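You operate a simulated robot arm through the tools that you are given. There is no shell and no other tool.

Carry out the task below with a simulated robot arm. There is one attempt and no reset: what you move stays moved.

## Task
Put things in order on the top of the drain bench. At the end: the brown rear carton from the top of the drain bench stands where the blue grooved block stood; the blue grooved block stands where the black grooved block stood; the black grooved block stands on top of the reel of blue wire; the white grooved block stands where the brown rear carton stood; whatever was shut is shut again. Leave all else as you found it, and nothing knocked over.

The check looks at the end state, three seconds after you hand in, the way a careful person would. Anything else that was tipped, shoved, dropped, spilled or broken makes it a failure.

## Robot
A 6-joint arm with a two-finger parallel gripper, fixed in place. Base frame: the origin is at the foot of the arm, x ahead of it, y to its left, z up; the work surface is at about z = 0. Units: m, degrees, N and s.
With the tool pointing down near the work surface it reaches from about 0.14 to 0.58 m from the base axis. Its first joint turns from -66.0 to 66.0 degrees. Payload 2.1 kg.
Tool frame: the origin (TCP) lies between the finger pads and is the grasp point; the fingertips stand 0.03 m ahead of it; z points along the fingers, y is the line along which they close. The gripper opens to 0.094 m. The fingers are 0.028 m wide and 0.01 m thick; the gripper's body (0.05 by 0.096 m) begins 0.055 m behind the TCP.
Orientation is told as [roll, pitch, yaw] about the base's x, y, z axes, in that order, counted from this pose: with the fingers straight down and closing along the base's y, the tool's x points along the base's -x, its y along +y and its z along -z.

## Interface
- The arm moves only by the tool jog_arm. Its arguments are lists of equal length, an entry for each row: "slide": the shift along the tool's x, y, z in units of 500 mm (1.0 is 500 mm), a list of three; "delta_rot": the turn, a rotation vector about the tool's x, y, z in units of 60 degrees (1.0 is 60 degrees), a list of three. In form: {"slide": [[dx, dy, dz], ...], "delta_rot": [[rx, ry, rz], ...]}. A call has 1 to 20 rows; each row is the pose to reach, as a shift and turn from the pose commanded when the call began, along the tool's axes at that moment. "grip" is the opening in per cent of the stroke, from 0 (shut) to 100 (fully open), set as the call begins (left out, the last holds). A call with a number of a shift or a turn outside -1 to 1 is refused whole. A row lasts 0.2 s, in which the tool goes at most 0.05 m and 8.6 degrees; a call with a longer step from one row to the next is refused whole, and so is a gripper value outside its range. Where a pose cannot be reached the arm comes as near as it can. A force on the tool above 40 N (or 10 N above the force at the start of the call, whichever is more), or a blocked arm, ends the call early, and 0.2 s more pass. The fingers move at their own pace (about 0.072 m/s each) and stop on an object; they squeeze with about 44 N. The grip force told is the motor's: it shows also when the fingers shut on nothing. Time passes only in rows, and 0.2 s behind the last, so rows that repeat a pose let the fingers close. The reply holds the time, the measured pose of the TCP, the force on the tool along the base axes, the opening and the grip force, in the units named above and with some noise, with the torque about the TCP (base axes, N m) and any sound that the robot's microphone picked up, and new pictures: "show" is both (left out), scene, wrist or none.
- Cameras (640 x 400 px; columns grow to the right, rows downward): "scene" is fixed at [0.0642, -0.3898, 0.47]; the picture's right is [0.60, -0.80, 0.00], its down [-0.54, -0.41, -0.73] and it looks along [0.58, 0.44, -0.68] (base axes); focal length 273 px, centre (320, 200). "wrist" rides on the gripper at [0.076, 0.014, -0.103] in the tool frame; the picture's right is [-0.18, 0.98, 0.00], its down [-0.75, -0.14, -0.64] and it looks along [-0.63, -0.12, 0.77] (tool axes); focal length 243 px, centre (320, 200). There is no depth. A picture from a camera that has moved, and an enlarged one, comes with that camera's place and axes in the base frame and with its lens.
- close_up(camera, box): a new picture of the part [left, top, right, bottom] of that camera's present view, enlarged. The clock stands still meanwhile.
- finish_job(): hands the job in; it is judged then, once.

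Nothing tells you positions but the pictures and the camera data. Unless the task says otherwise, let go and move clear before handing in.

The tools are called after "Call:" as a command line: name --argument value ..., lists and objects as JSON in quotes. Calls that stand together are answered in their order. jog_arm: Moves the arm, as the interface text tells. Its arguments: {"type":"object","properties":{"slide":{"type":"array","items":{"type":"array","items":{"type":"number"}}},"delta_rot":{"type":"array","items":{"type":"array","items":{"type":"number"}}},"grip":{"type":"number"},"show":{"type":"string","enum":["both","scene","wrist","none"]}},"required":["slide","delta_rot"]} The other tools are called the same way: close_up (camera, box) takes an enlarged picture of a part of a camera's view; finish_job () hands the job in.

At the start:

```text
t: 0.0
position: [0.2385, -0.178, 0.297]
tcp_rot: [0.0, -0.1, 0.0]
contact_force: [0.1, -0.1, -0.2]
wrist_torque: [0.01, 0.01, 0.0]
width: 0.0939
grip_force: 0.1
```

scene: 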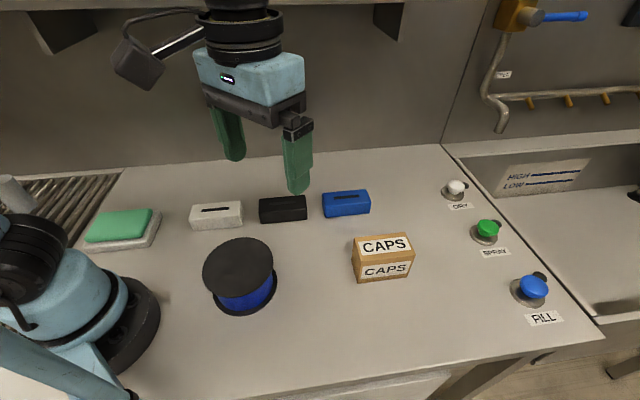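
wrist: 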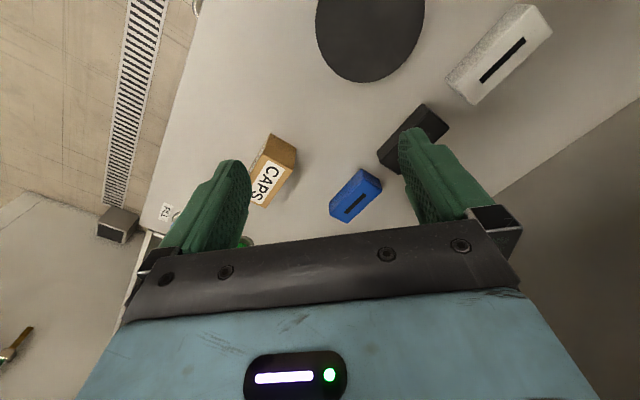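

I see a white, a black and a blue grooved block in a row, a brown CAPS carton in front of them, and the blue-wire reel at the left. I'll look at these enlarged before moving anything.

Call:
close_up --camera "scene" --box '[170, 160, 430, 322]'

Call:
close_up --camera "scene" --box '[330, 170, 430, 300]'

Call:
close_up --camera "wrist" --box '[220, 60, 480, 240]'

```text
2.46 times, centred on (300, 241) of scene
camera zoom: at [0.0642, -0.3898, 0.47], right [0.6, -0.8, 0.0], down [-0.54, -0.41, -0.73], along [0.58, 0.44, -0.68], focal length 672 px, centre (369, 99)
```

zoom: 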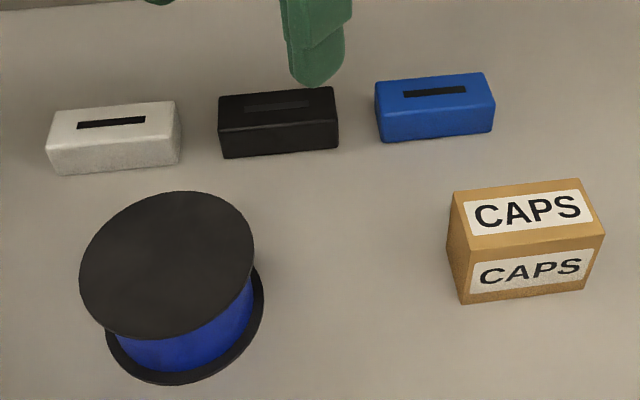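

```text
3.08 times, centred on (380, 235) of scene
camera zoom: at [0.0642, -0.3898, 0.47], right [0.6, -0.8, 0.0], down [-0.54, -0.41, -0.73], along [0.58, 0.44, -0.68], focal length 839 px, centre (135, 92)
```

zoom: 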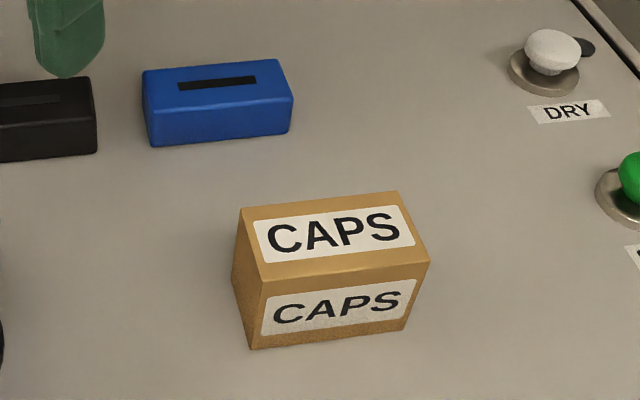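

```text
2.22 times, centred on (350, 150) of wrist
camera zoom: at [0.1621, -0.1635, 0.4013], right [0.18, 0.98, 0.0], down [0.75, -0.14, 0.64], along [0.63, -0.12, -0.77], focal length 539 px, centre (253, 311)
```

zoom: 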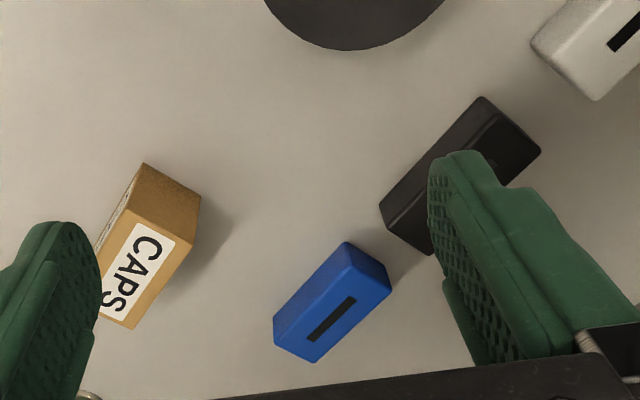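

The three blocks lie in a row about 0.15 m apart, with long axes near -45 deg: white near (0.264, 0.055), black near (0.370, -0.050), blue near (0.478, -0.158). The carton is near (0.374, -0.300) and the reel near (0.193, -0.113), about 0.06 m tall. I'll turn the gripper to -45 deg and hover over the black block to check with the wrist camera.

Call:
jog_arm --slide '[[-0.03275, 0.032, 0.034], [-0.0655, 0.064, 0.068], [-0.09825, 0.096, 0.103], [-0.131, 0.128, 0.137], [-0.16375, 0.16, 0.171], [-0.1965, 0.192, 0.205], [-0.22925, 0.224, 0.24], [-0.262, 0.256, 0.274], [-0.262, 0.256, 0.274]]' --delta_rot '[[0, 0, 0.094], [0, 0, 0.1875], [0, 0, 0.281], [0, 0, 0.375], [0, 0, 0.469], [0, 0, 0.5625], [0, 0, 0.656], [0, 0, 0.75], [0, 0, 0.75]]' --grip 100 --show "both"

```text
t: 2.0
position: [0.3706, -0.0521, 0.1607]
tcp_rot: [0.1, -0.1, -45.0]
contact_force: [0.4, 0.0, 0.5]
wrist_torque: [-0.04, 0.0, 0.01]
width: 0.0939
grip_force: 0.1
camera wrist: at [0.3266, 0.0138, 0.2642], right [0.83, 0.56, 0.0], down [0.43, -0.63, 0.64], along [0.36, -0.53, -0.77], focal length 243 px, centre (320, 200)
```

scene: 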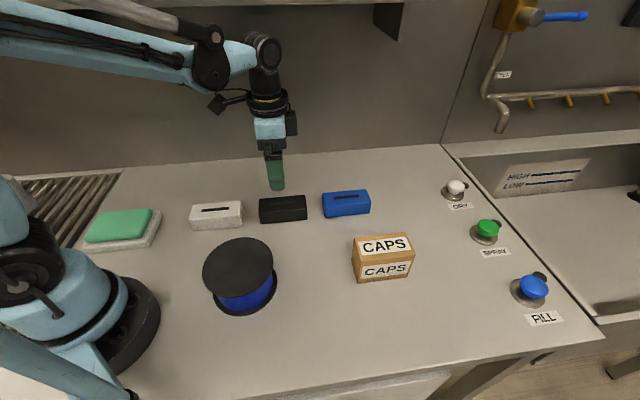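
wrist: 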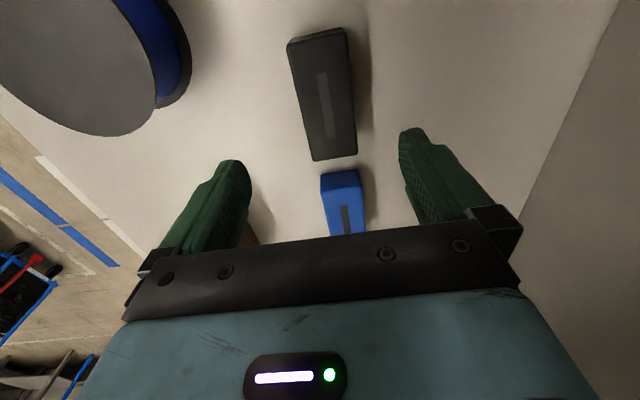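

The hover is right over the black block, and its axis looks almost aligned with the tool. I'll zoom in to measure it precisely.

Call:
close_up --camera "wrist" --box '[220, 10, 420, 240]'

Call:
close_up --camera "wrist" --box '[0, 0, 220, 140]'

Call:
close_up --camera "scene" --box '[180, 180, 300, 320]'

```text
1.74 times, centred on (320, 125) of wrist
camera zoom: at [0.3266, 0.0138, 0.2642], right [0.83, 0.56, 0.0], down [0.43, -0.63, 0.64], along [0.36, -0.53, -0.77], focal length 422 px, centre (320, 330)
```

zoom: 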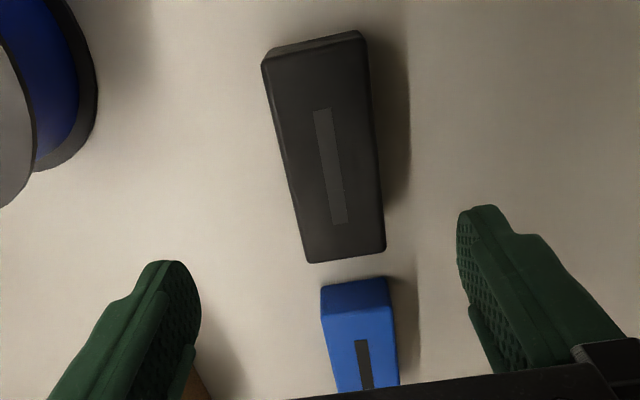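

```text
2.86 times, centred on (110, 70) of wrist
camera zoom: at [0.3266, 0.0138, 0.2642], right [0.83, 0.56, 0.0], down [0.43, -0.63, 0.64], along [0.36, -0.53, -0.77], focal length 693 px, centre (920, 571)
```

zoom: 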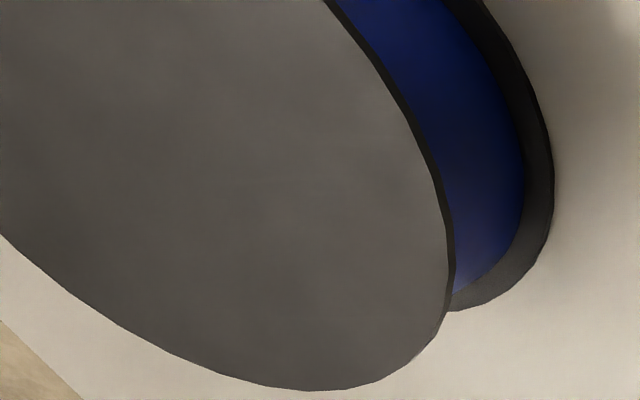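

```text
2.86 times, centred on (240, 250) of scene
camera zoom: at [0.0642, -0.3898, 0.47], right [0.6, -0.8, 0.0], down [-0.54, -0.41, -0.73], along [0.58, 0.44, -0.68], focal length 779 px, centre (549, 57)
```

zoom: 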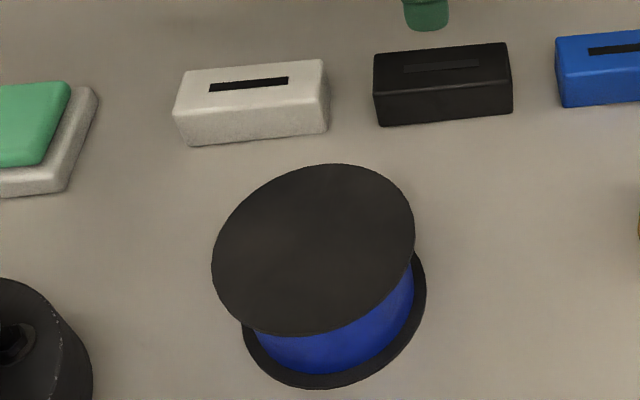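

Measured from the wrist camera, the black block is about 0.104 x 0.045 m, aligned with the tool, and centred near (0.376, -0.048). Before grasping it I'll hover over the reel to find its centre and height.

Call:
jog_arm --slide '[[0.0269, -0.0563, -0.02], [0.0537, -0.1127, -0.04], [0.0806, -0.169, -0.06], [0.1075, -0.2253, -0.08], [0.1343, -0.2817, -0.1], [0.1612, -0.338, -0.12], [0.1612, -0.338, -0.12]]' --delta_rot '[[0, 0, 0], [0, 0, 0], [0, 0, 0], [0, 0, 0], [0, 0, 0], [0, 0, 0], [0, 0, 0]]' --show "both"

```text
t: 3.6
position: [0.1918, -0.1128, 0.2223]
tcp_rot: [0.1, 0.0, -44.9]
contact_force: [0.1, -0.3, -0.5]
wrist_torque: [0.03, -0.01, 0.01]
width: 0.0941
grip_force: 0.0
camera wrist: at [0.1483, -0.0479, 0.3258], right [0.82, 0.57, 0.0], down [0.43, -0.63, 0.64], along [0.36, -0.53, -0.77], focal length 243 px, centre (320, 200)
```

scene: 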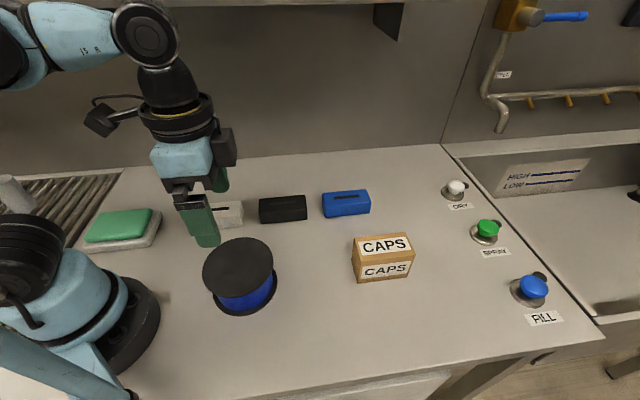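
wrist: 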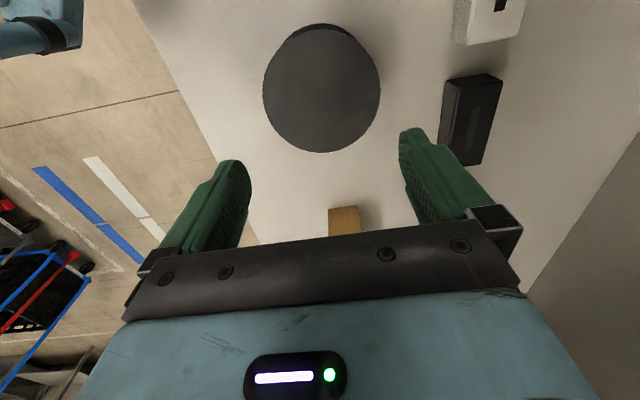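

The reel's centre comes out near (0.195, -0.115), with radius 0.06 m and height about 0.066 m. I'll go back over the black block, centred and lower, to re-measure before grasping.

Call:
jog_arm --slide '[[-0.0233, 0.0502, 0.0314], [-0.0466, 0.1003, 0.0629], [-0.0699, 0.1505, 0.0943], [-0.0933, 0.2007, 0.1257], [-0.1166, 0.2509, 0.1571], [-0.1399, 0.301, 0.1886], [-0.1632, 0.3512, 0.22], [-0.1632, 0.3512, 0.22]]' --delta_rot '[[0, 0, 0], [0, 0, 0], [0, 0, 0], [0, 0, 0], [0, 0, 0], [0, 0, 0], [0, 0, 0], [0, 0, 0]]' --show "both"

Call:
close_up --camera "wrist" --box '[220, 10, 420, 240]'

```text
t: 5.4
position: [0.3744, -0.0481, 0.1123]
tcp_rot: [0.0, 0.1, -44.9]
contact_force: [0.0, -0.3, 0.5]
wrist_torque: [0.02, -0.03, 0.0]
width: 0.094
grip_force: 0.0
camera wrist: at [0.3307, 0.017, 0.2158], right [0.83, 0.56, 0.0], down [0.43, -0.63, 0.64], along [0.36, -0.53, -0.77], focal length 243 px, centre (320, 200)
```

scene: 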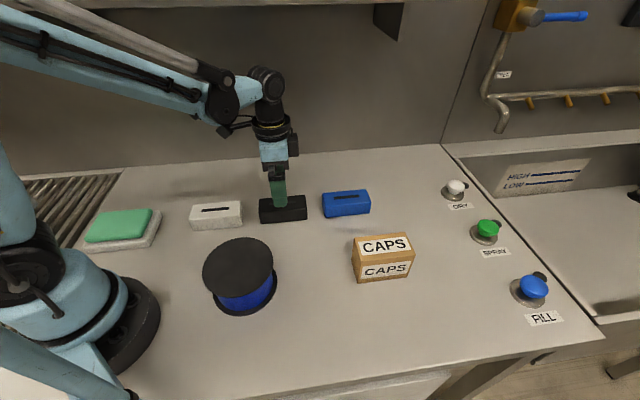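
wrist: 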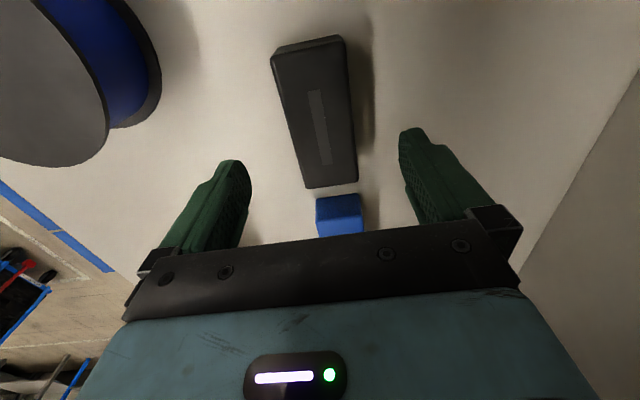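

```text
1.74 times, centred on (320, 125) of wrist
camera zoom: at [0.3307, 0.017, 0.2158], right [0.83, 0.56, 0.0], down [0.43, -0.63, 0.64], along [0.36, -0.53, -0.77], focal length 422 px, centre (320, 330)
```

zoom: 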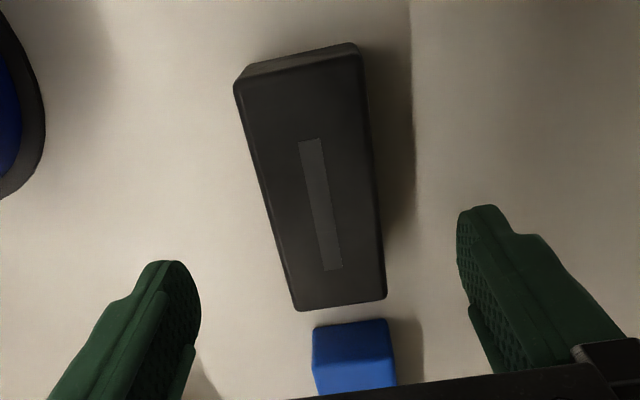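

The block is now centred in the tool to within about 1 mm and aligned. I'll descend around it with the fingers open.

Call:
jog_arm --slide '[[0, 0.0026, 0.03], [0, 0.0026, 0.06], [0, 0.0026, 0.09], [0, 0.0026, 0.12], [0, 0.0026, 0.14], [0, 0.0026, 0.151], [0, 0.0026, 0.151]]' --delta_rot '[[0, 0, 0], [0, 0, 0], [0, 0, 0], [0, 0, 0], [0, 0, 0], [0, 0, 0], [0, 0, 0]]' --show "both"

Call:
close_up --camera "scene" --box '[200, 130, 380, 250]'

```text
t: 7.0
position: [0.3765, -0.0448, 0.0368]
tcp_rot: [0.1, 0.0, -45.0]
contact_force: [-0.1, 0.4, 0.1]
wrist_torque: [-0.04, 0.06, 0.03]
width: 0.0941
grip_force: 0.0
camera wrist: at [0.3327, 0.0196, 0.1394], right [0.82, 0.57, 0.0], down [0.43, -0.63, 0.64], along [0.36, -0.53, -0.77], focal length 243 px, centre (320, 200)
```

scene: 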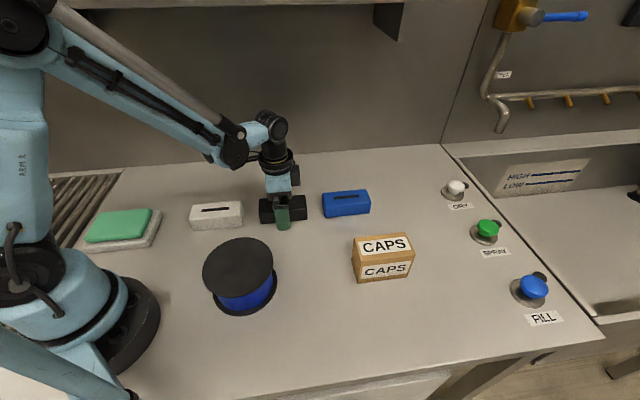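
wrist: 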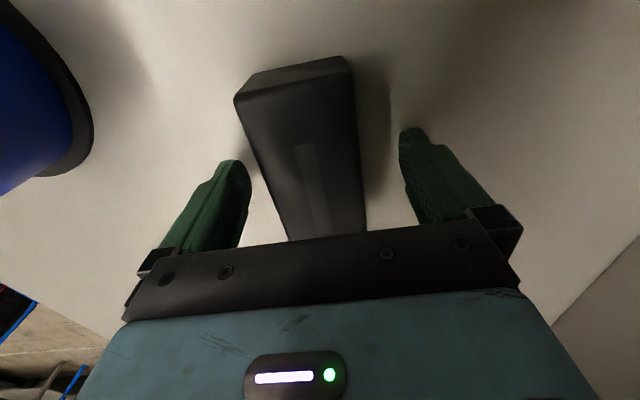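

```text
3.33 times, centred on (290, 190) of scene
camera zoom: at [0.0642, -0.3898, 0.47], right [0.6, -0.8, 0.0], down [-0.54, -0.41, -0.73], along [0.58, 0.44, -0.68], focal length 909 px, centre (420, 233)
```

zoom: 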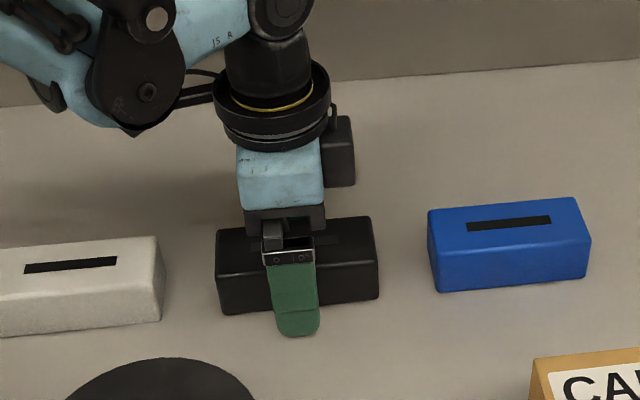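

The fingers straddle the black block cleanly, with no contact force. Closing now.

Call:
jog_arm --slide '[[0, 0, 0], [0, 0, 0], [0, 0, 0], [0, 0, 0]]' --delta_rot '[[0, 0, 0], [0, 0, 0], [0, 0, 0], [0, 0, 0]]' --grip 0 --show "both"

```text
t: 8.0
position: [0.377, -0.0447, 0.0364]
tcp_rot: [0.0, 0.1, -45.0]
contact_force: [-0.2, 0.2, 0.8]
wrist_torque: [-0.03, 0.05, -0.01]
width: 0.0538
grip_force: 44.3
camera wrist: at [0.3328, 0.0195, 0.1395], right [0.82, 0.57, 0.0], down [0.43, -0.63, 0.64], along [0.36, -0.53, -0.77], focal length 243 px, centre (320, 200)
```

scene: 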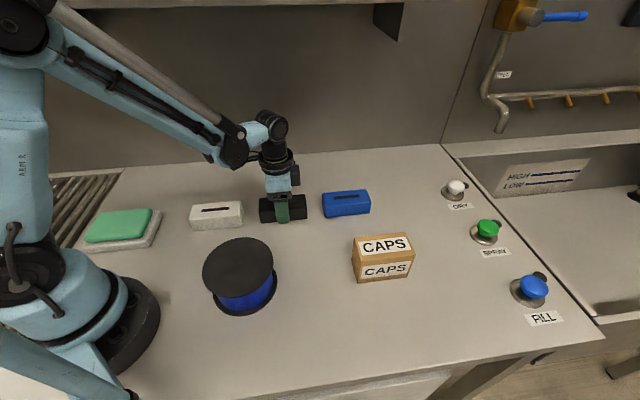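
wrist: 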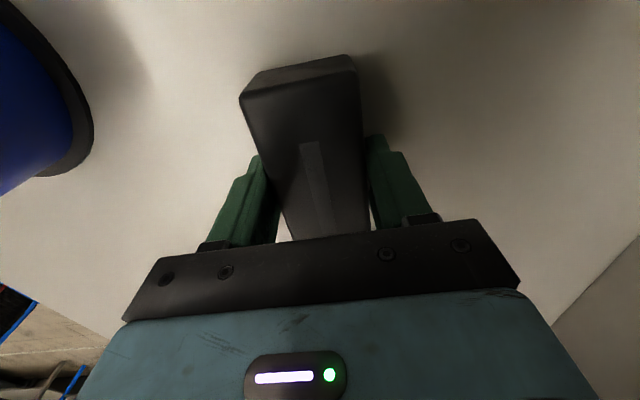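

The gripper holds the black block; closing shifted it only about 2 mm. I'll lift it straight up and carry it over the reel's centre.

Call:
jog_arm --slide '[[0, 0, -0.02], [0, 0, -0.07], [0, 0, -0.14], [0, 0, -0.21], [0, 0, -0.28], [0.026, -0.0583, -0.28], [0.052, -0.1165, -0.28], [0.078, -0.1748, -0.28], [0.1041, -0.2331, -0.28], [0.1301, -0.2913, -0.28], [0.1561, -0.3496, -0.28], [0.1561, -0.3496, -0.28]]' --delta_rot '[[0, 0, 0], [0, 0, 0], [0, 0, 0], [0, 0, 0], [0, 0, 0], [0, 0, 0], [0, 0, 0], [0, 0, 0], [0, 0, 0], [0, 0, 0], [0, 0, 0], [0, 0, 0]]' --show "both"

Call:
close_up --camera "scene" --box '[160, 130, 360, 330]'

```text
t: 10.6
position: [0.1952, -0.1127, 0.1754]
tcp_rot: [0.0, -0.1, -45.0]
contact_force: [0.5, 0.0, 0.4]
wrist_torque: [0.01, 0.02, -0.01]
width: 0.0003
grip_force: 33.3
camera wrist: at [0.1516, -0.048, 0.2785], right [0.82, 0.57, 0.0], down [0.43, -0.63, 0.64], along [0.36, -0.53, -0.77], focal length 243 px, centre (320, 200)
```

scene: 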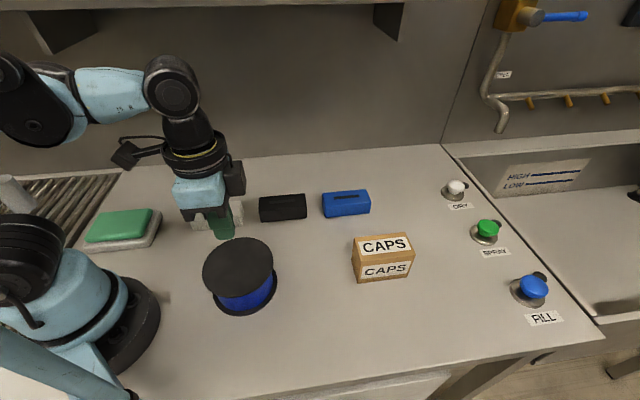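
wrist: 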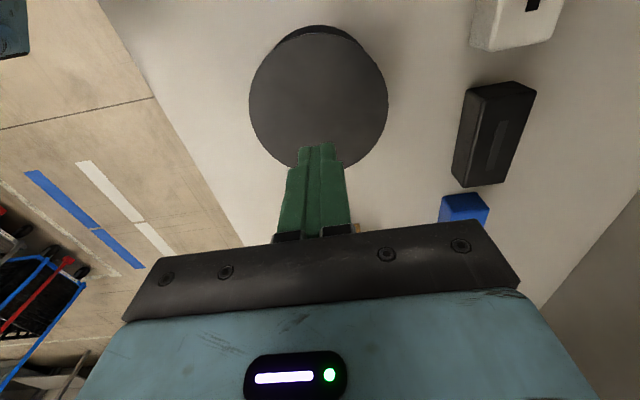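

```text
2.00 times, centred on (260, 230) of scene
camera zoom: at [0.0642, -0.3898, 0.47], right [0.6, -0.8, 0.0], down [-0.54, -0.41, -0.73], along [0.58, 0.44, -0.68], focal length 546 px, centre (440, 140)
```

zoom: 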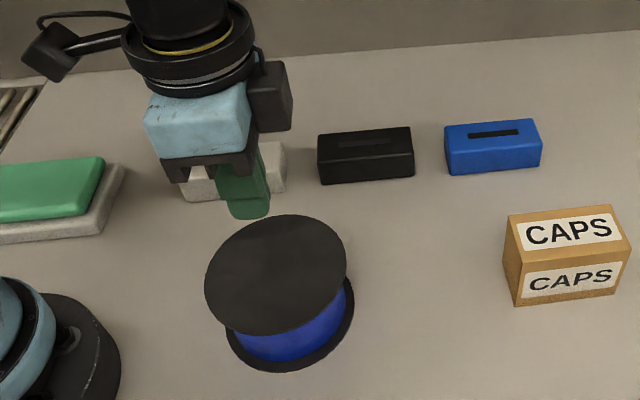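

The block stayed on the bench: the gripper closed on nothing and the hold slipped during the lift. I'll check that the black block hasn't shifted, then look at it more closely.

Call:
close_up --camera "scene" --box '[170, 160, 430, 322]'

Call:
close_up --camera "scene" --box '[240, 180, 330, 236]'

Call:
close_up --camera "wrist" --box '[420, 60, 580, 230]'

```text
2.46 times, centred on (300, 241) of scene
camera zoom: at [0.0642, -0.3898, 0.47], right [0.6, -0.8, 0.0], down [-0.54, -0.41, -0.73], along [0.58, 0.44, -0.68], focal length 672 px, centre (369, 99)
```

zoom: 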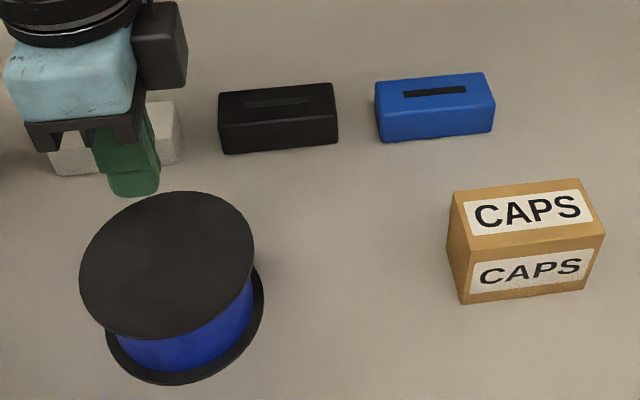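

```text
7.11 times, centred on (285, 208) of scene
camera zoom: at [0.0642, -0.3898, 0.47], right [0.6, -0.8, 0.0], down [-0.54, -0.41, -0.73], along [0.58, 0.44, -0.68], focal length 1940 px, centre (569, 143)
```

zoom: 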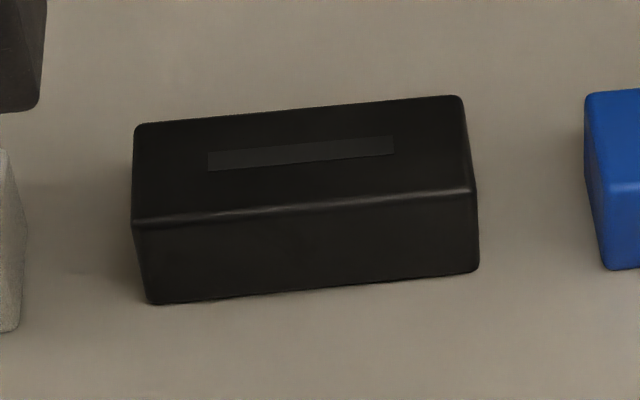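

```text
2.35 times, centred on (500, 145) of wrist
camera zoom: at [0.1516, -0.048, 0.2785], right [0.82, 0.57, 0.0], down [0.43, -0.63, 0.64], along [0.36, -0.53, -0.77], focal length 571 px, centre (-104, 329)
```

zoom: 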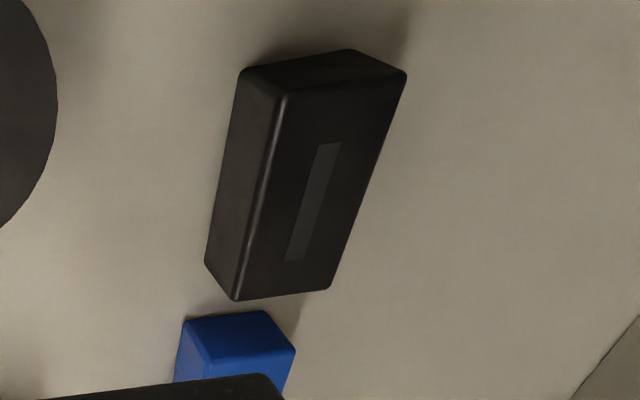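

The black block is still upright and only about 2-3 mm off its spot, toward the wall. Its finish is smooth and it may be heavy, so I'll regrasp a little lower and then lift slowly while watching forces.

Call:
jog_arm --slide '[[-0.026, 0.0583, 0], [-0.052, 0.1165, 0], [-0.078, 0.1748, 0], [-0.1041, 0.2331, 0], [-0.1301, 0.2913, 0], [-0.1561, 0.3496, 0], [-0.1561, 0.3496, 0.06], [-0.1561, 0.3496, 0.12], [-0.1561, 0.3496, 0.18], [-0.1561, 0.3496, 0.23], [-0.1561, 0.3496, 0.265], [-0.1561, 0.3496, 0.284], [-0.1561, 0.3496, 0.284]]' --delta_rot '[[0, 0, 0], [0, 0, 0], [0, 0, 0], [0, 0, 0], [0, 0, 0], [0, 0, 0], [0, 0, 0], [0, 0, 0], [0, 0, 0], [0, 0, 0], [0, 0, 0], [0, 0, 0], [0, 0, 0]]' --grip 100 --show "wrist"

```text
t: 13.4
position: [0.3741, -0.0455, 0.0358]
tcp_rot: [0.1, -0.1, -45.0]
contact_force: [0.8, 0.1, 0.5]
wrist_torque: [-0.03, 0.0, -0.03]
width: 0.0941
grip_force: 0.1
camera wrist: at [0.3308, 0.0186, 0.1373], right [0.82, 0.57, 0.0], down [0.43, -0.63, 0.64], along [0.36, -0.53, -0.77], focal length 243 px, centre (320, 200)
```

wrist: 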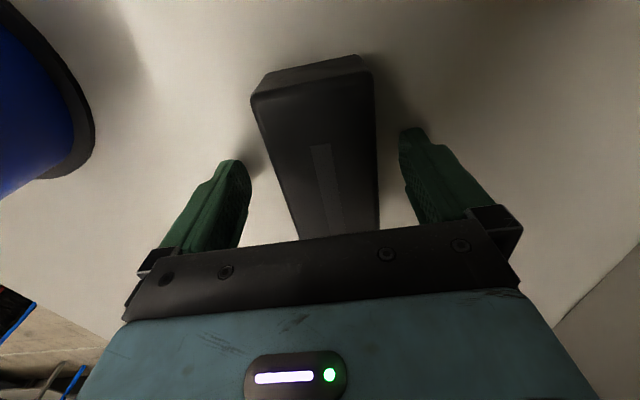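

Fingers straddle the block again. I'll close and give it time to settle.

Call:
jog_arm --slide '[[0, 0, 0], [0, 0, 0], [0, 0, 0], [0, 0, 0], [0, 0, 0], [0, 0, 0]]' --delta_rot '[[0, 0, 0], [0, 0, 0], [0, 0, 0], [0, 0, 0], [0, 0, 0], [0, 0, 0]]' --grip 0 --show "none"

Call:
jog_arm --slide '[[0, 0, -0.002], [0, 0, -0.004], [0, 0, -0.006]]' --delta_rot '[[0, 0, 0], [0, 0, 0], [0, 0, 0]]' --show "wrist"

```text
t: 14.8
position: [0.3752, -0.0468, 0.0347]
tcp_rot: [0.0, 0.0, -45.0]
contact_force: [0.6, -0.1, 0.4]
wrist_torque: [-0.04, 0.02, 0.01]
width: 0.054
grip_force: 43.3
```

```text
t: 15.6
position: [0.3755, -0.0473, 0.038]
tcp_rot: [0.1, -0.1, -45.1]
contact_force: [-0.3, -0.6, -3.2]
wrist_torque: [0.01, 0.01, 0.0]
width: 0.0541
grip_force: 44.1
camera wrist: at [0.3318, 0.0188, 0.1407], right [0.82, 0.57, 0.0], down [0.43, -0.63, 0.64], along [0.36, -0.53, -0.77], focal length 243 px, centre (320, 200)
```

wrist: 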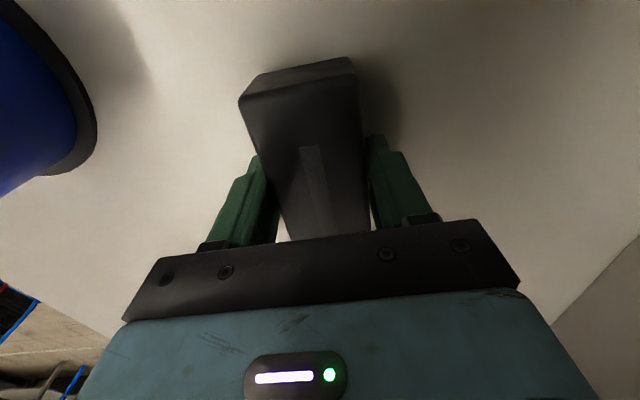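

The tool lifted 3 mm and shows about 3 N downward load. I'll keep lifting slowly and check whether the block rises with the fingers.

Call:
jog_arm --slide '[[0, 0, -0.002], [0, 0, -0.004], [0, 0, -0.006], [0, 0, -0.008]]' --delta_rot '[[0, 0, 0], [0, 0, 0], [0, 0, 0], [0, 0, 0]]' --show "both"

Call:
close_up --camera "scene" --box '[240, 180, 330, 236]'

```text
t: 16.6
position: [0.3745, -0.0457, 0.0413]
tcp_rot: [0.0, 0.0, -45.1]
contact_force: [0.0, -0.5, -2.5]
wrist_torque: [0.02, -0.03, -0.01]
width: 0.0542
grip_force: 44.0
camera wrist: at [0.332, 0.019, 0.1442], right [0.82, 0.57, 0.0], down [0.43, -0.63, 0.64], along [0.36, -0.53, -0.77], focal length 243 px, centre (320, 200)
```

scene: 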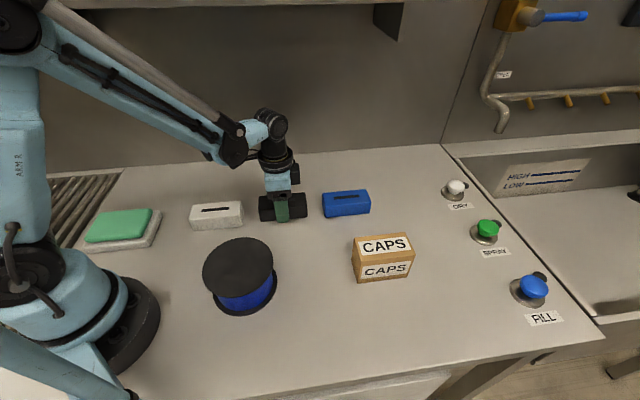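
wrist: 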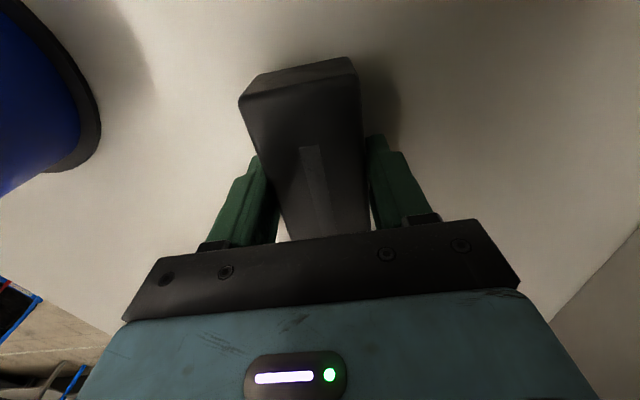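

```text
7.11 times, centred on (285, 208) of scene
camera zoom: at [0.0642, -0.3898, 0.47], right [0.6, -0.8, 0.0], down [-0.54, -0.41, -0.73], along [0.58, 0.44, -0.68], focal length 1940 px, centre (569, 143)
```

zoom: 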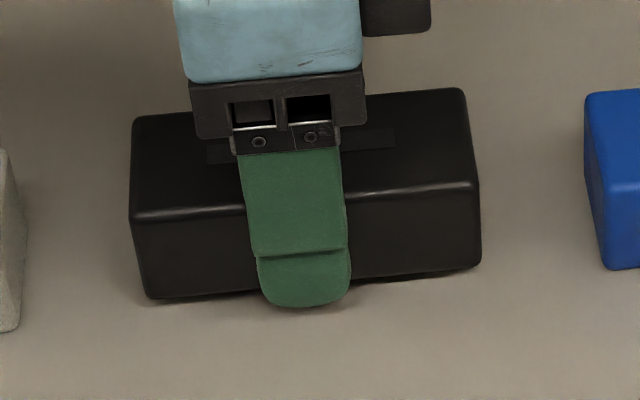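

The block is rising: there is a shadow gap under it, and it weighs about 0.28 kg. The grip only needs gentle accelerations, so I'll continue lifting slowly with a smooth ramp.

Call:
jog_arm --slide '[[0, 0, -0.002], [0, 0, -0.005], [0, 0, -0.009], [0, 0, -0.014], [0, 0, -0.02], [0, 0, -0.027], [0, 0, -0.034], [0, 0, -0.041], [0, 0, -0.048], [0, 0, -0.055], [0, 0, -0.062], [0, 0, -0.069], [0, 0, -0.076], [0, 0, -0.083], [0, 0, -0.089], [0, 0, -0.094], [0, 0, -0.098], [0, 0, -0.101], [0, 0, -0.103], [0, 0, -0.104]]' --delta_rot '[[0, 0, 0], [0, 0, 0], [0, 0, 0], [0, 0, 0], [0, 0, 0], [0, 0, 0], [0, 0, 0], [0, 0, 0], [0, 0, 0], [0, 0, 0], [0, 0, 0], [0, 0, 0], [0, 0, 0], [0, 0, 0], [0, 0, 0], [0, 0, 0], [0, 0, 0], [0, 0, 0], [0, 0, 0], [0, 0, 0]]' --show "both"

```text
t: 20.8
position: [0.3762, -0.046, 0.0933]
tcp_rot: [0.0, 0.0, -45.1]
contact_force: [0.7, 0.5, -3.2]
wrist_torque: [-0.01, -0.02, -0.03]
width: 0.0541
grip_force: 43.8
camera wrist: at [0.3322, 0.0191, 0.1959], right [0.82, 0.57, 0.0], down [0.43, -0.63, 0.64], along [0.36, -0.53, -0.77], focal length 243 px, centre (320, 200)
```

scene: 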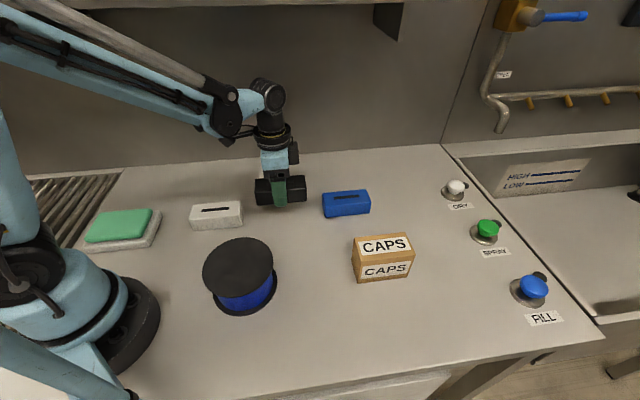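
wrist: 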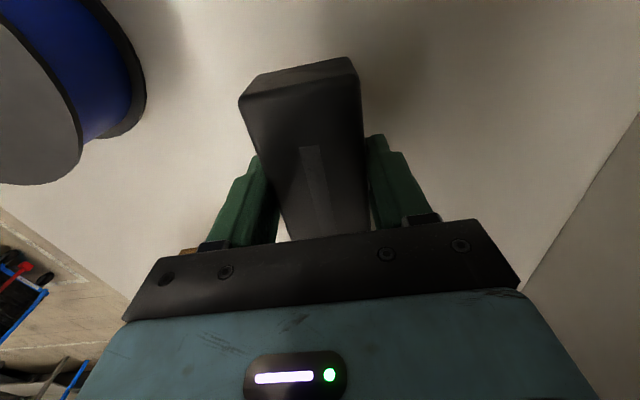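

The hold is steady. I'll carry the block toward the reel in two gentle, ramped legs, gaining height on the first.

Call:
jog_arm --slide '[[0.0008, -0.0018, -0.0009], [0.0024, -0.0053, -0.0028], [0.0048, -0.0107, -0.0055], [0.008, -0.0178, -0.0092], [0.0119, -0.0268, -0.0138], [0.0167, -0.0375, -0.0193], [0.0223, -0.0499, -0.0257], [0.0279, -0.0624, -0.0321], [0.0335, -0.0749, -0.0386], [0.039, -0.0874, -0.045], [0.0446, -0.0999, -0.0514], [0.0502, -0.1124, -0.0579], [0.0558, -0.1249, -0.0643], [0.0613, -0.1373, -0.0707], [0.0661, -0.148, -0.0762], [0.0701, -0.157, -0.0808], [0.0733, -0.1641, -0.0845], [0.0757, -0.1695, -0.0872], [0.0773, -0.173, -0.0891], [0.0781, -0.1748, -0.09]]' --delta_rot '[[0, 0, 0], [0, 0, 0], [0, 0, 0], [0, 0, 0], [0, 0, 0], [0, 0, 0], [0, 0, 0], [0, 0, 0], [0, 0, 0], [0, 0, 0], [0, 0, 0], [0, 0, 0], [0, 0, 0], [0, 0, 0], [0, 0, 0], [0, 0, 0], [0, 0, 0], [0, 0, 0], [0, 0, 0], [0, 0, 0]]' --show "both"

```text
t: 25.0
position: [0.2865, -0.08, 0.1373]
tcp_rot: [0.0, -0.1, -45.0]
contact_force: [-0.2, -0.2, -3.0]
wrist_torque: [0.0, -0.01, 0.01]
width: 0.0542
grip_force: 43.3
camera wrist: at [0.2418, -0.0147, 0.2406], right [0.82, 0.57, 0.0], down [0.43, -0.63, 0.64], along [0.36, -0.53, -0.77], focal length 243 px, centre (320, 200)
```

scene: 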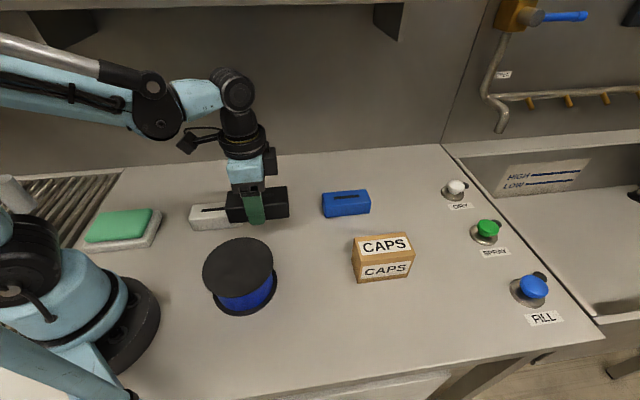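
wrist: 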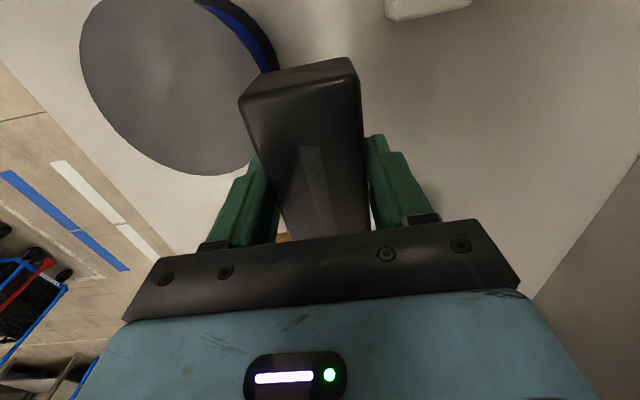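

Grip still firm and nothing has slipped. Second leg, level, to over the reel's centre.

Call:
jog_arm --slide '[[0.0008, -0.0018, 0], [0.0024, -0.0053, 0], [0.0048, -0.0107, 0], [0.008, -0.0178, 0], [0.0119, -0.0268, 0], [0.0167, -0.0375, 0], [0.0223, -0.0499, 0], [0.0279, -0.0624, 0], [0.0335, -0.0749, 0], [0.039, -0.0874, 0], [0.0446, -0.0999, 0], [0.0502, -0.1124, 0], [0.0558, -0.1249, 0], [0.0613, -0.1373, 0], [0.0661, -0.148, 0], [0.0701, -0.157, 0], [0.0733, -0.1641, 0], [0.0757, -0.1695, 0], [0.0773, -0.173, 0], [0.0781, -0.1748, 0]]' --delta_rot '[[0, 0, 0], [0, 0, 0], [0, 0, 0], [0, 0, 0], [0, 0, 0], [0, 0, 0], [0, 0, 0], [0, 0, 0], [0, 0, 0], [0, 0, 0], [0, 0, 0], [0, 0, 0], [0, 0, 0], [0, 0, 0], [0, 0, 0], [0, 0, 0], [0, 0, 0], [0, 0, 0], [0, 0, 0], [0, 0, 0]]' --show "both"

Call:
close_up --camera "scene" --box '[170, 160, 330, 330]'

```text
t: 29.2
position: [0.1966, -0.1146, 0.1377]
tcp_rot: [0.0, 0.0, -45.1]
contact_force: [0.5, -0.7, -3.4]
wrist_torque: [0.03, -0.02, 0.02]
width: 0.054
grip_force: 44.1
camera wrist: at [0.1529, -0.0498, 0.2408], right [0.83, 0.56, 0.0], down [0.43, -0.63, 0.64], along [0.36, -0.53, -0.77], focal length 243 px, centre (320, 200)
```

scene: 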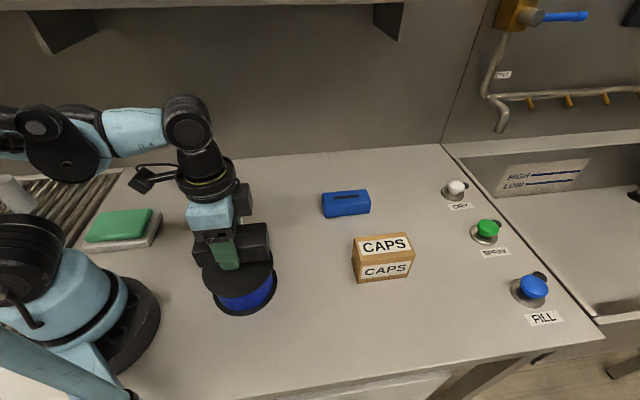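
wrist: 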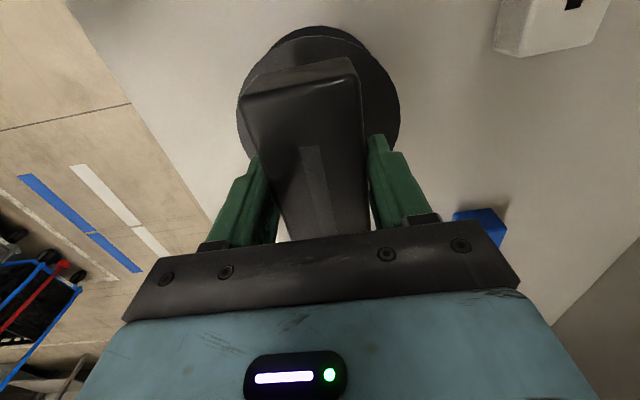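

```text
2.35 times, centred on (250, 245) of scene
camera zoom: at [0.0642, -0.3898, 0.47], right [0.6, -0.8, 0.0], down [-0.54, -0.41, -0.73], along [0.58, 0.44, -0.68], focal length 642 px, centre (485, 94)
```

zoom: 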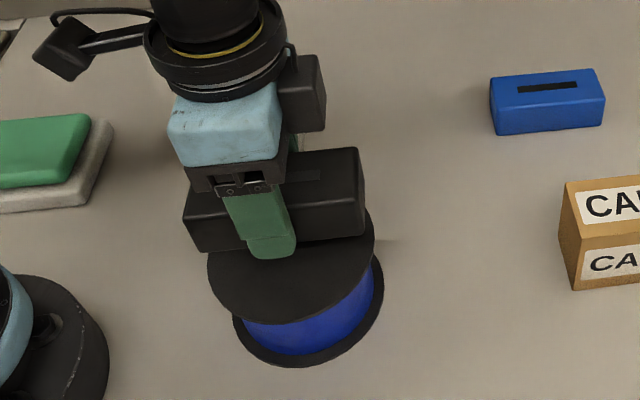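

The block hangs over the reel, about 4 mm off centre. I'll correct that while descending gently to just above the reel's top.

Call:
jog_arm --slide '[[-0.0007, 0.0006, 0.002], [-0.0014, 0.0012, 0.006], [-0.002, 0.0018, 0.012], [-0.0027, 0.0024, 0.02], [-0.0034, 0.003, 0.03], [-0.0041, 0.0036, 0.04], [-0.0048, 0.0042, 0.048], [-0.0054, 0.0048, 0.054], [-0.0061, 0.0054, 0.058], [-0.0068, 0.006, 0.06], [-0.0068, 0.006, 0.06]]' --delta_rot '[[0, 0, 0], [0, 0, 0], [0, 0, 0], [0, 0, 0], [0, 0, 0], [0, 0, 0], [0, 0, 0], [0, 0, 0], [0, 0, 0], [0, 0, 0], [0, 0, 0]]' --show "both"

Call:
close_up --camera "scene" --box '[190, 200, 290, 330]'

```text
t: 31.6
position: [0.2022, -0.1139, 0.1073]
tcp_rot: [0.0, 0.0, -45.0]
contact_force: [-0.2, -0.7, -3.0]
wrist_torque: [-0.03, -0.01, 0.0]
width: 0.054
grip_force: 44.3
camera wrist: at [0.158, -0.0492, 0.2108], right [0.82, 0.57, 0.0], down [0.43, -0.63, 0.64], along [0.36, -0.53, -0.77], focal length 243 px, centre (320, 200)
```

scene: 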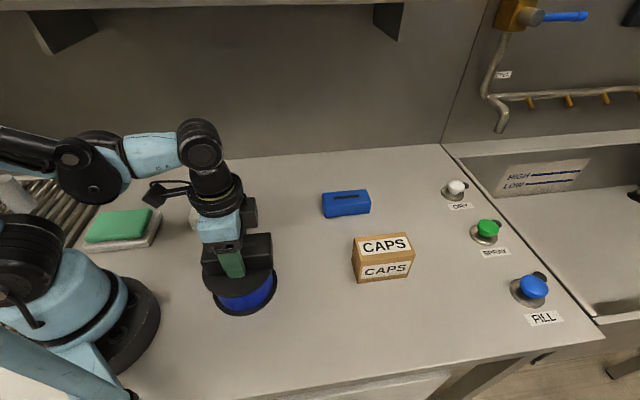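
wrist: 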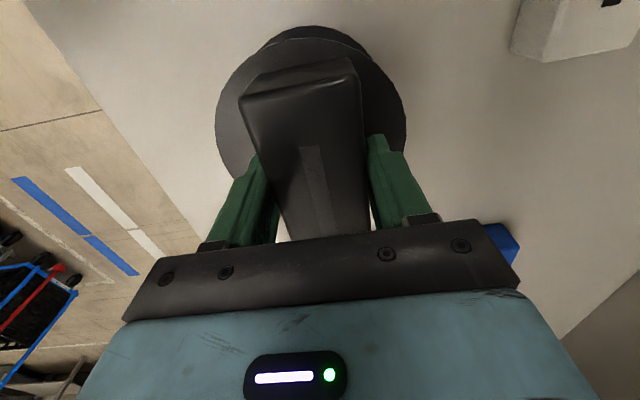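

```text
3.08 times, centred on (240, 265) of scene
camera zoom: at [0.0642, -0.3898, 0.47], right [0.6, -0.8, 0.0], down [-0.54, -0.41, -0.73], along [0.58, 0.44, -0.68], focal length 839 px, centre (566, 0)
```

zoom: 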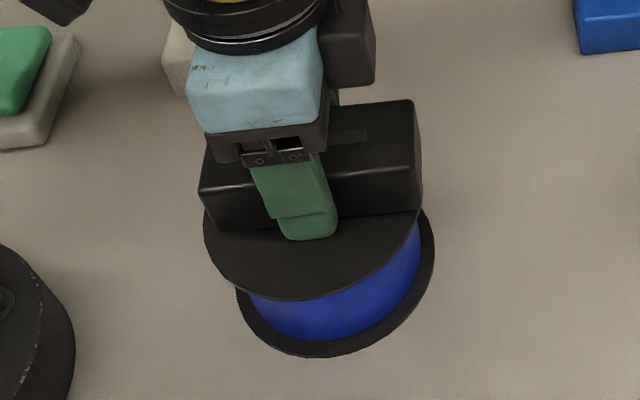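

The block is about 6 mm above the reel and centred within 3 mm. I'll lower it in 1 mm steps and watch the vertical force for touchdown.

Call:
jog_arm --slide '[[0, -0.0015, 0.002], [0, -0.003, 0.004], [0, -0.003, 0.006], [0, -0.003, 0.008]]' --delta_rot '[[0, 0, 0], [0, 0, 0], [0, 0, 0], [0, 0, 0]]' --show "none"

Call:
jog_arm --slide '[[0, 0, 0.002], [0, 0, 0.002]]' --delta_rot '[[0, 0, 0], [0, 0, 0]]' --show "wrist"

Call:
close_up --camera "scene" --box '[190, 200, 290, 330]'

```text
t: 32.6
position: [0.2002, -0.1146, 0.1048]
tcp_rot: [0.1, 0.0, -45.0]
contact_force: [-3.7, 0.9, 8.9]
wrist_torque: [-0.15, -0.34, 0.0]
width: 0.0542
grip_force: 44.2
```

```text
t: 33.2
position: [0.2008, -0.115, 0.1049]
tcp_rot: [0.0, 0.1, -45.0]
contact_force: [-3.6, 2.6, 13.0]
wrist_torque: [-0.59, -0.25, -0.08]
width: 0.0541
grip_force: 43.6
stopped in row 2: the force on the tool passed its limit at 43 N (the readings are from after the stop); the commanded pose is now the measured one
camera wrist: at [0.1574, -0.0506, 0.2075], right [0.82, 0.57, 0.0], down [0.43, -0.63, 0.64], along [0.36, -0.53, -0.77], focal length 243 px, centre (320, 200)
```

wrist: 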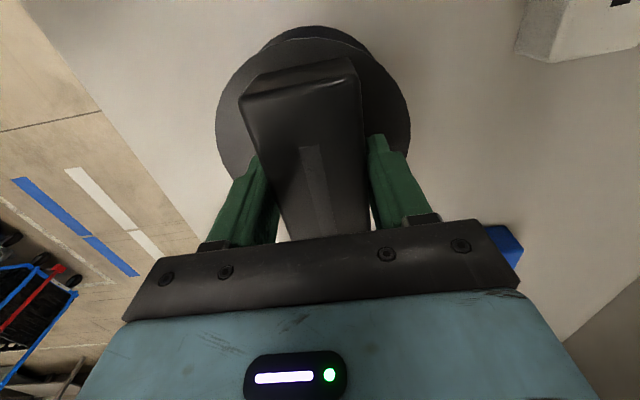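

```text
3.08 times, centred on (240, 265) of scene
camera zoom: at [0.0641, -0.3898, 0.47], right [0.6, -0.8, 0.0], down [-0.54, -0.41, -0.73], along [0.58, 0.44, -0.68], focal length 839 px, centre (566, 0)
```

zoom: 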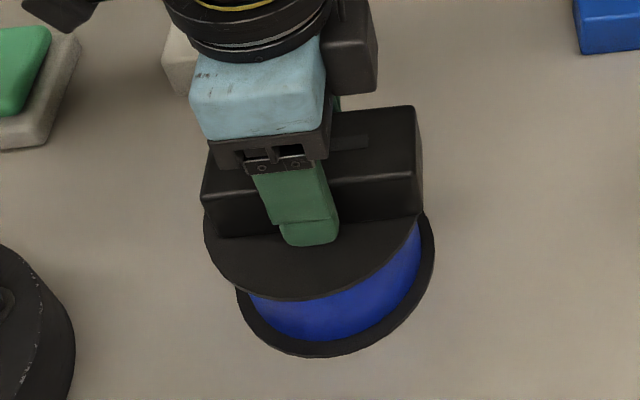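

The block has touched down on the reel; the upward force confirms it. I'll ease up half a millimetre, open the fingers and then rise clear.

Call:
jog_arm --slide '[[0, 0, -0.001], [0, 0, -0.001]]' --delta_rot '[[0, 0, 0], [0, 0, 0]]' --show "none"

Call:
jog_arm --slide '[[0, 0, 0], [0, 0, 0], [0, 0, 0], [0, 0, 0]]' --delta_rot '[[0, 0, 0], [0, 0, 0], [0, 0, 0], [0, 0, 0]]' --grip 100 --show "both"

```text
t: 33.8
position: [0.2005, -0.1147, 0.1051]
tcp_rot: [0.0, 0.1, -44.9]
contact_force: [1.0, 0.2, -3.2]
wrist_torque: [0.0, 0.0, 0.02]
width: 0.054
grip_force: 43.4
```

```text
t: 34.8
position: [0.1997, -0.1154, 0.1049]
tcp_rot: [0.0, 0.1, -45.0]
contact_force: [-0.2, -0.7, 0.0]
wrist_torque: [0.02, 0.01, 0.03]
width: 0.0941
grip_force: 0.1
camera wrist: at [0.1574, -0.0507, 0.2077], right [0.82, 0.57, 0.0], down [0.43, -0.63, 0.64], along [0.36, -0.53, -0.77], focal length 243 px, centre (320, 200)
```

scene: 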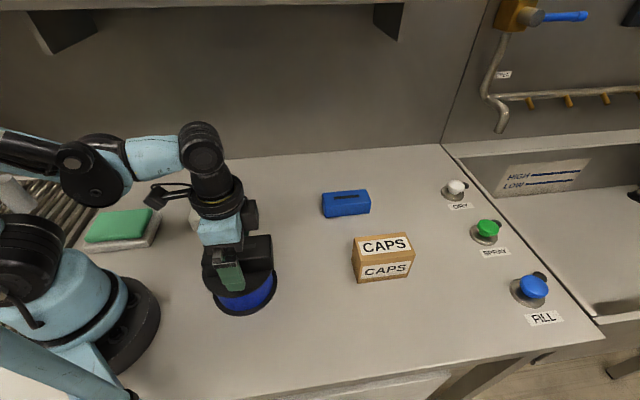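
wrist: 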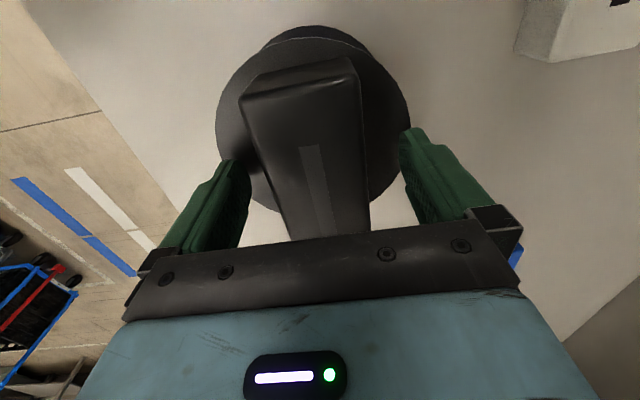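

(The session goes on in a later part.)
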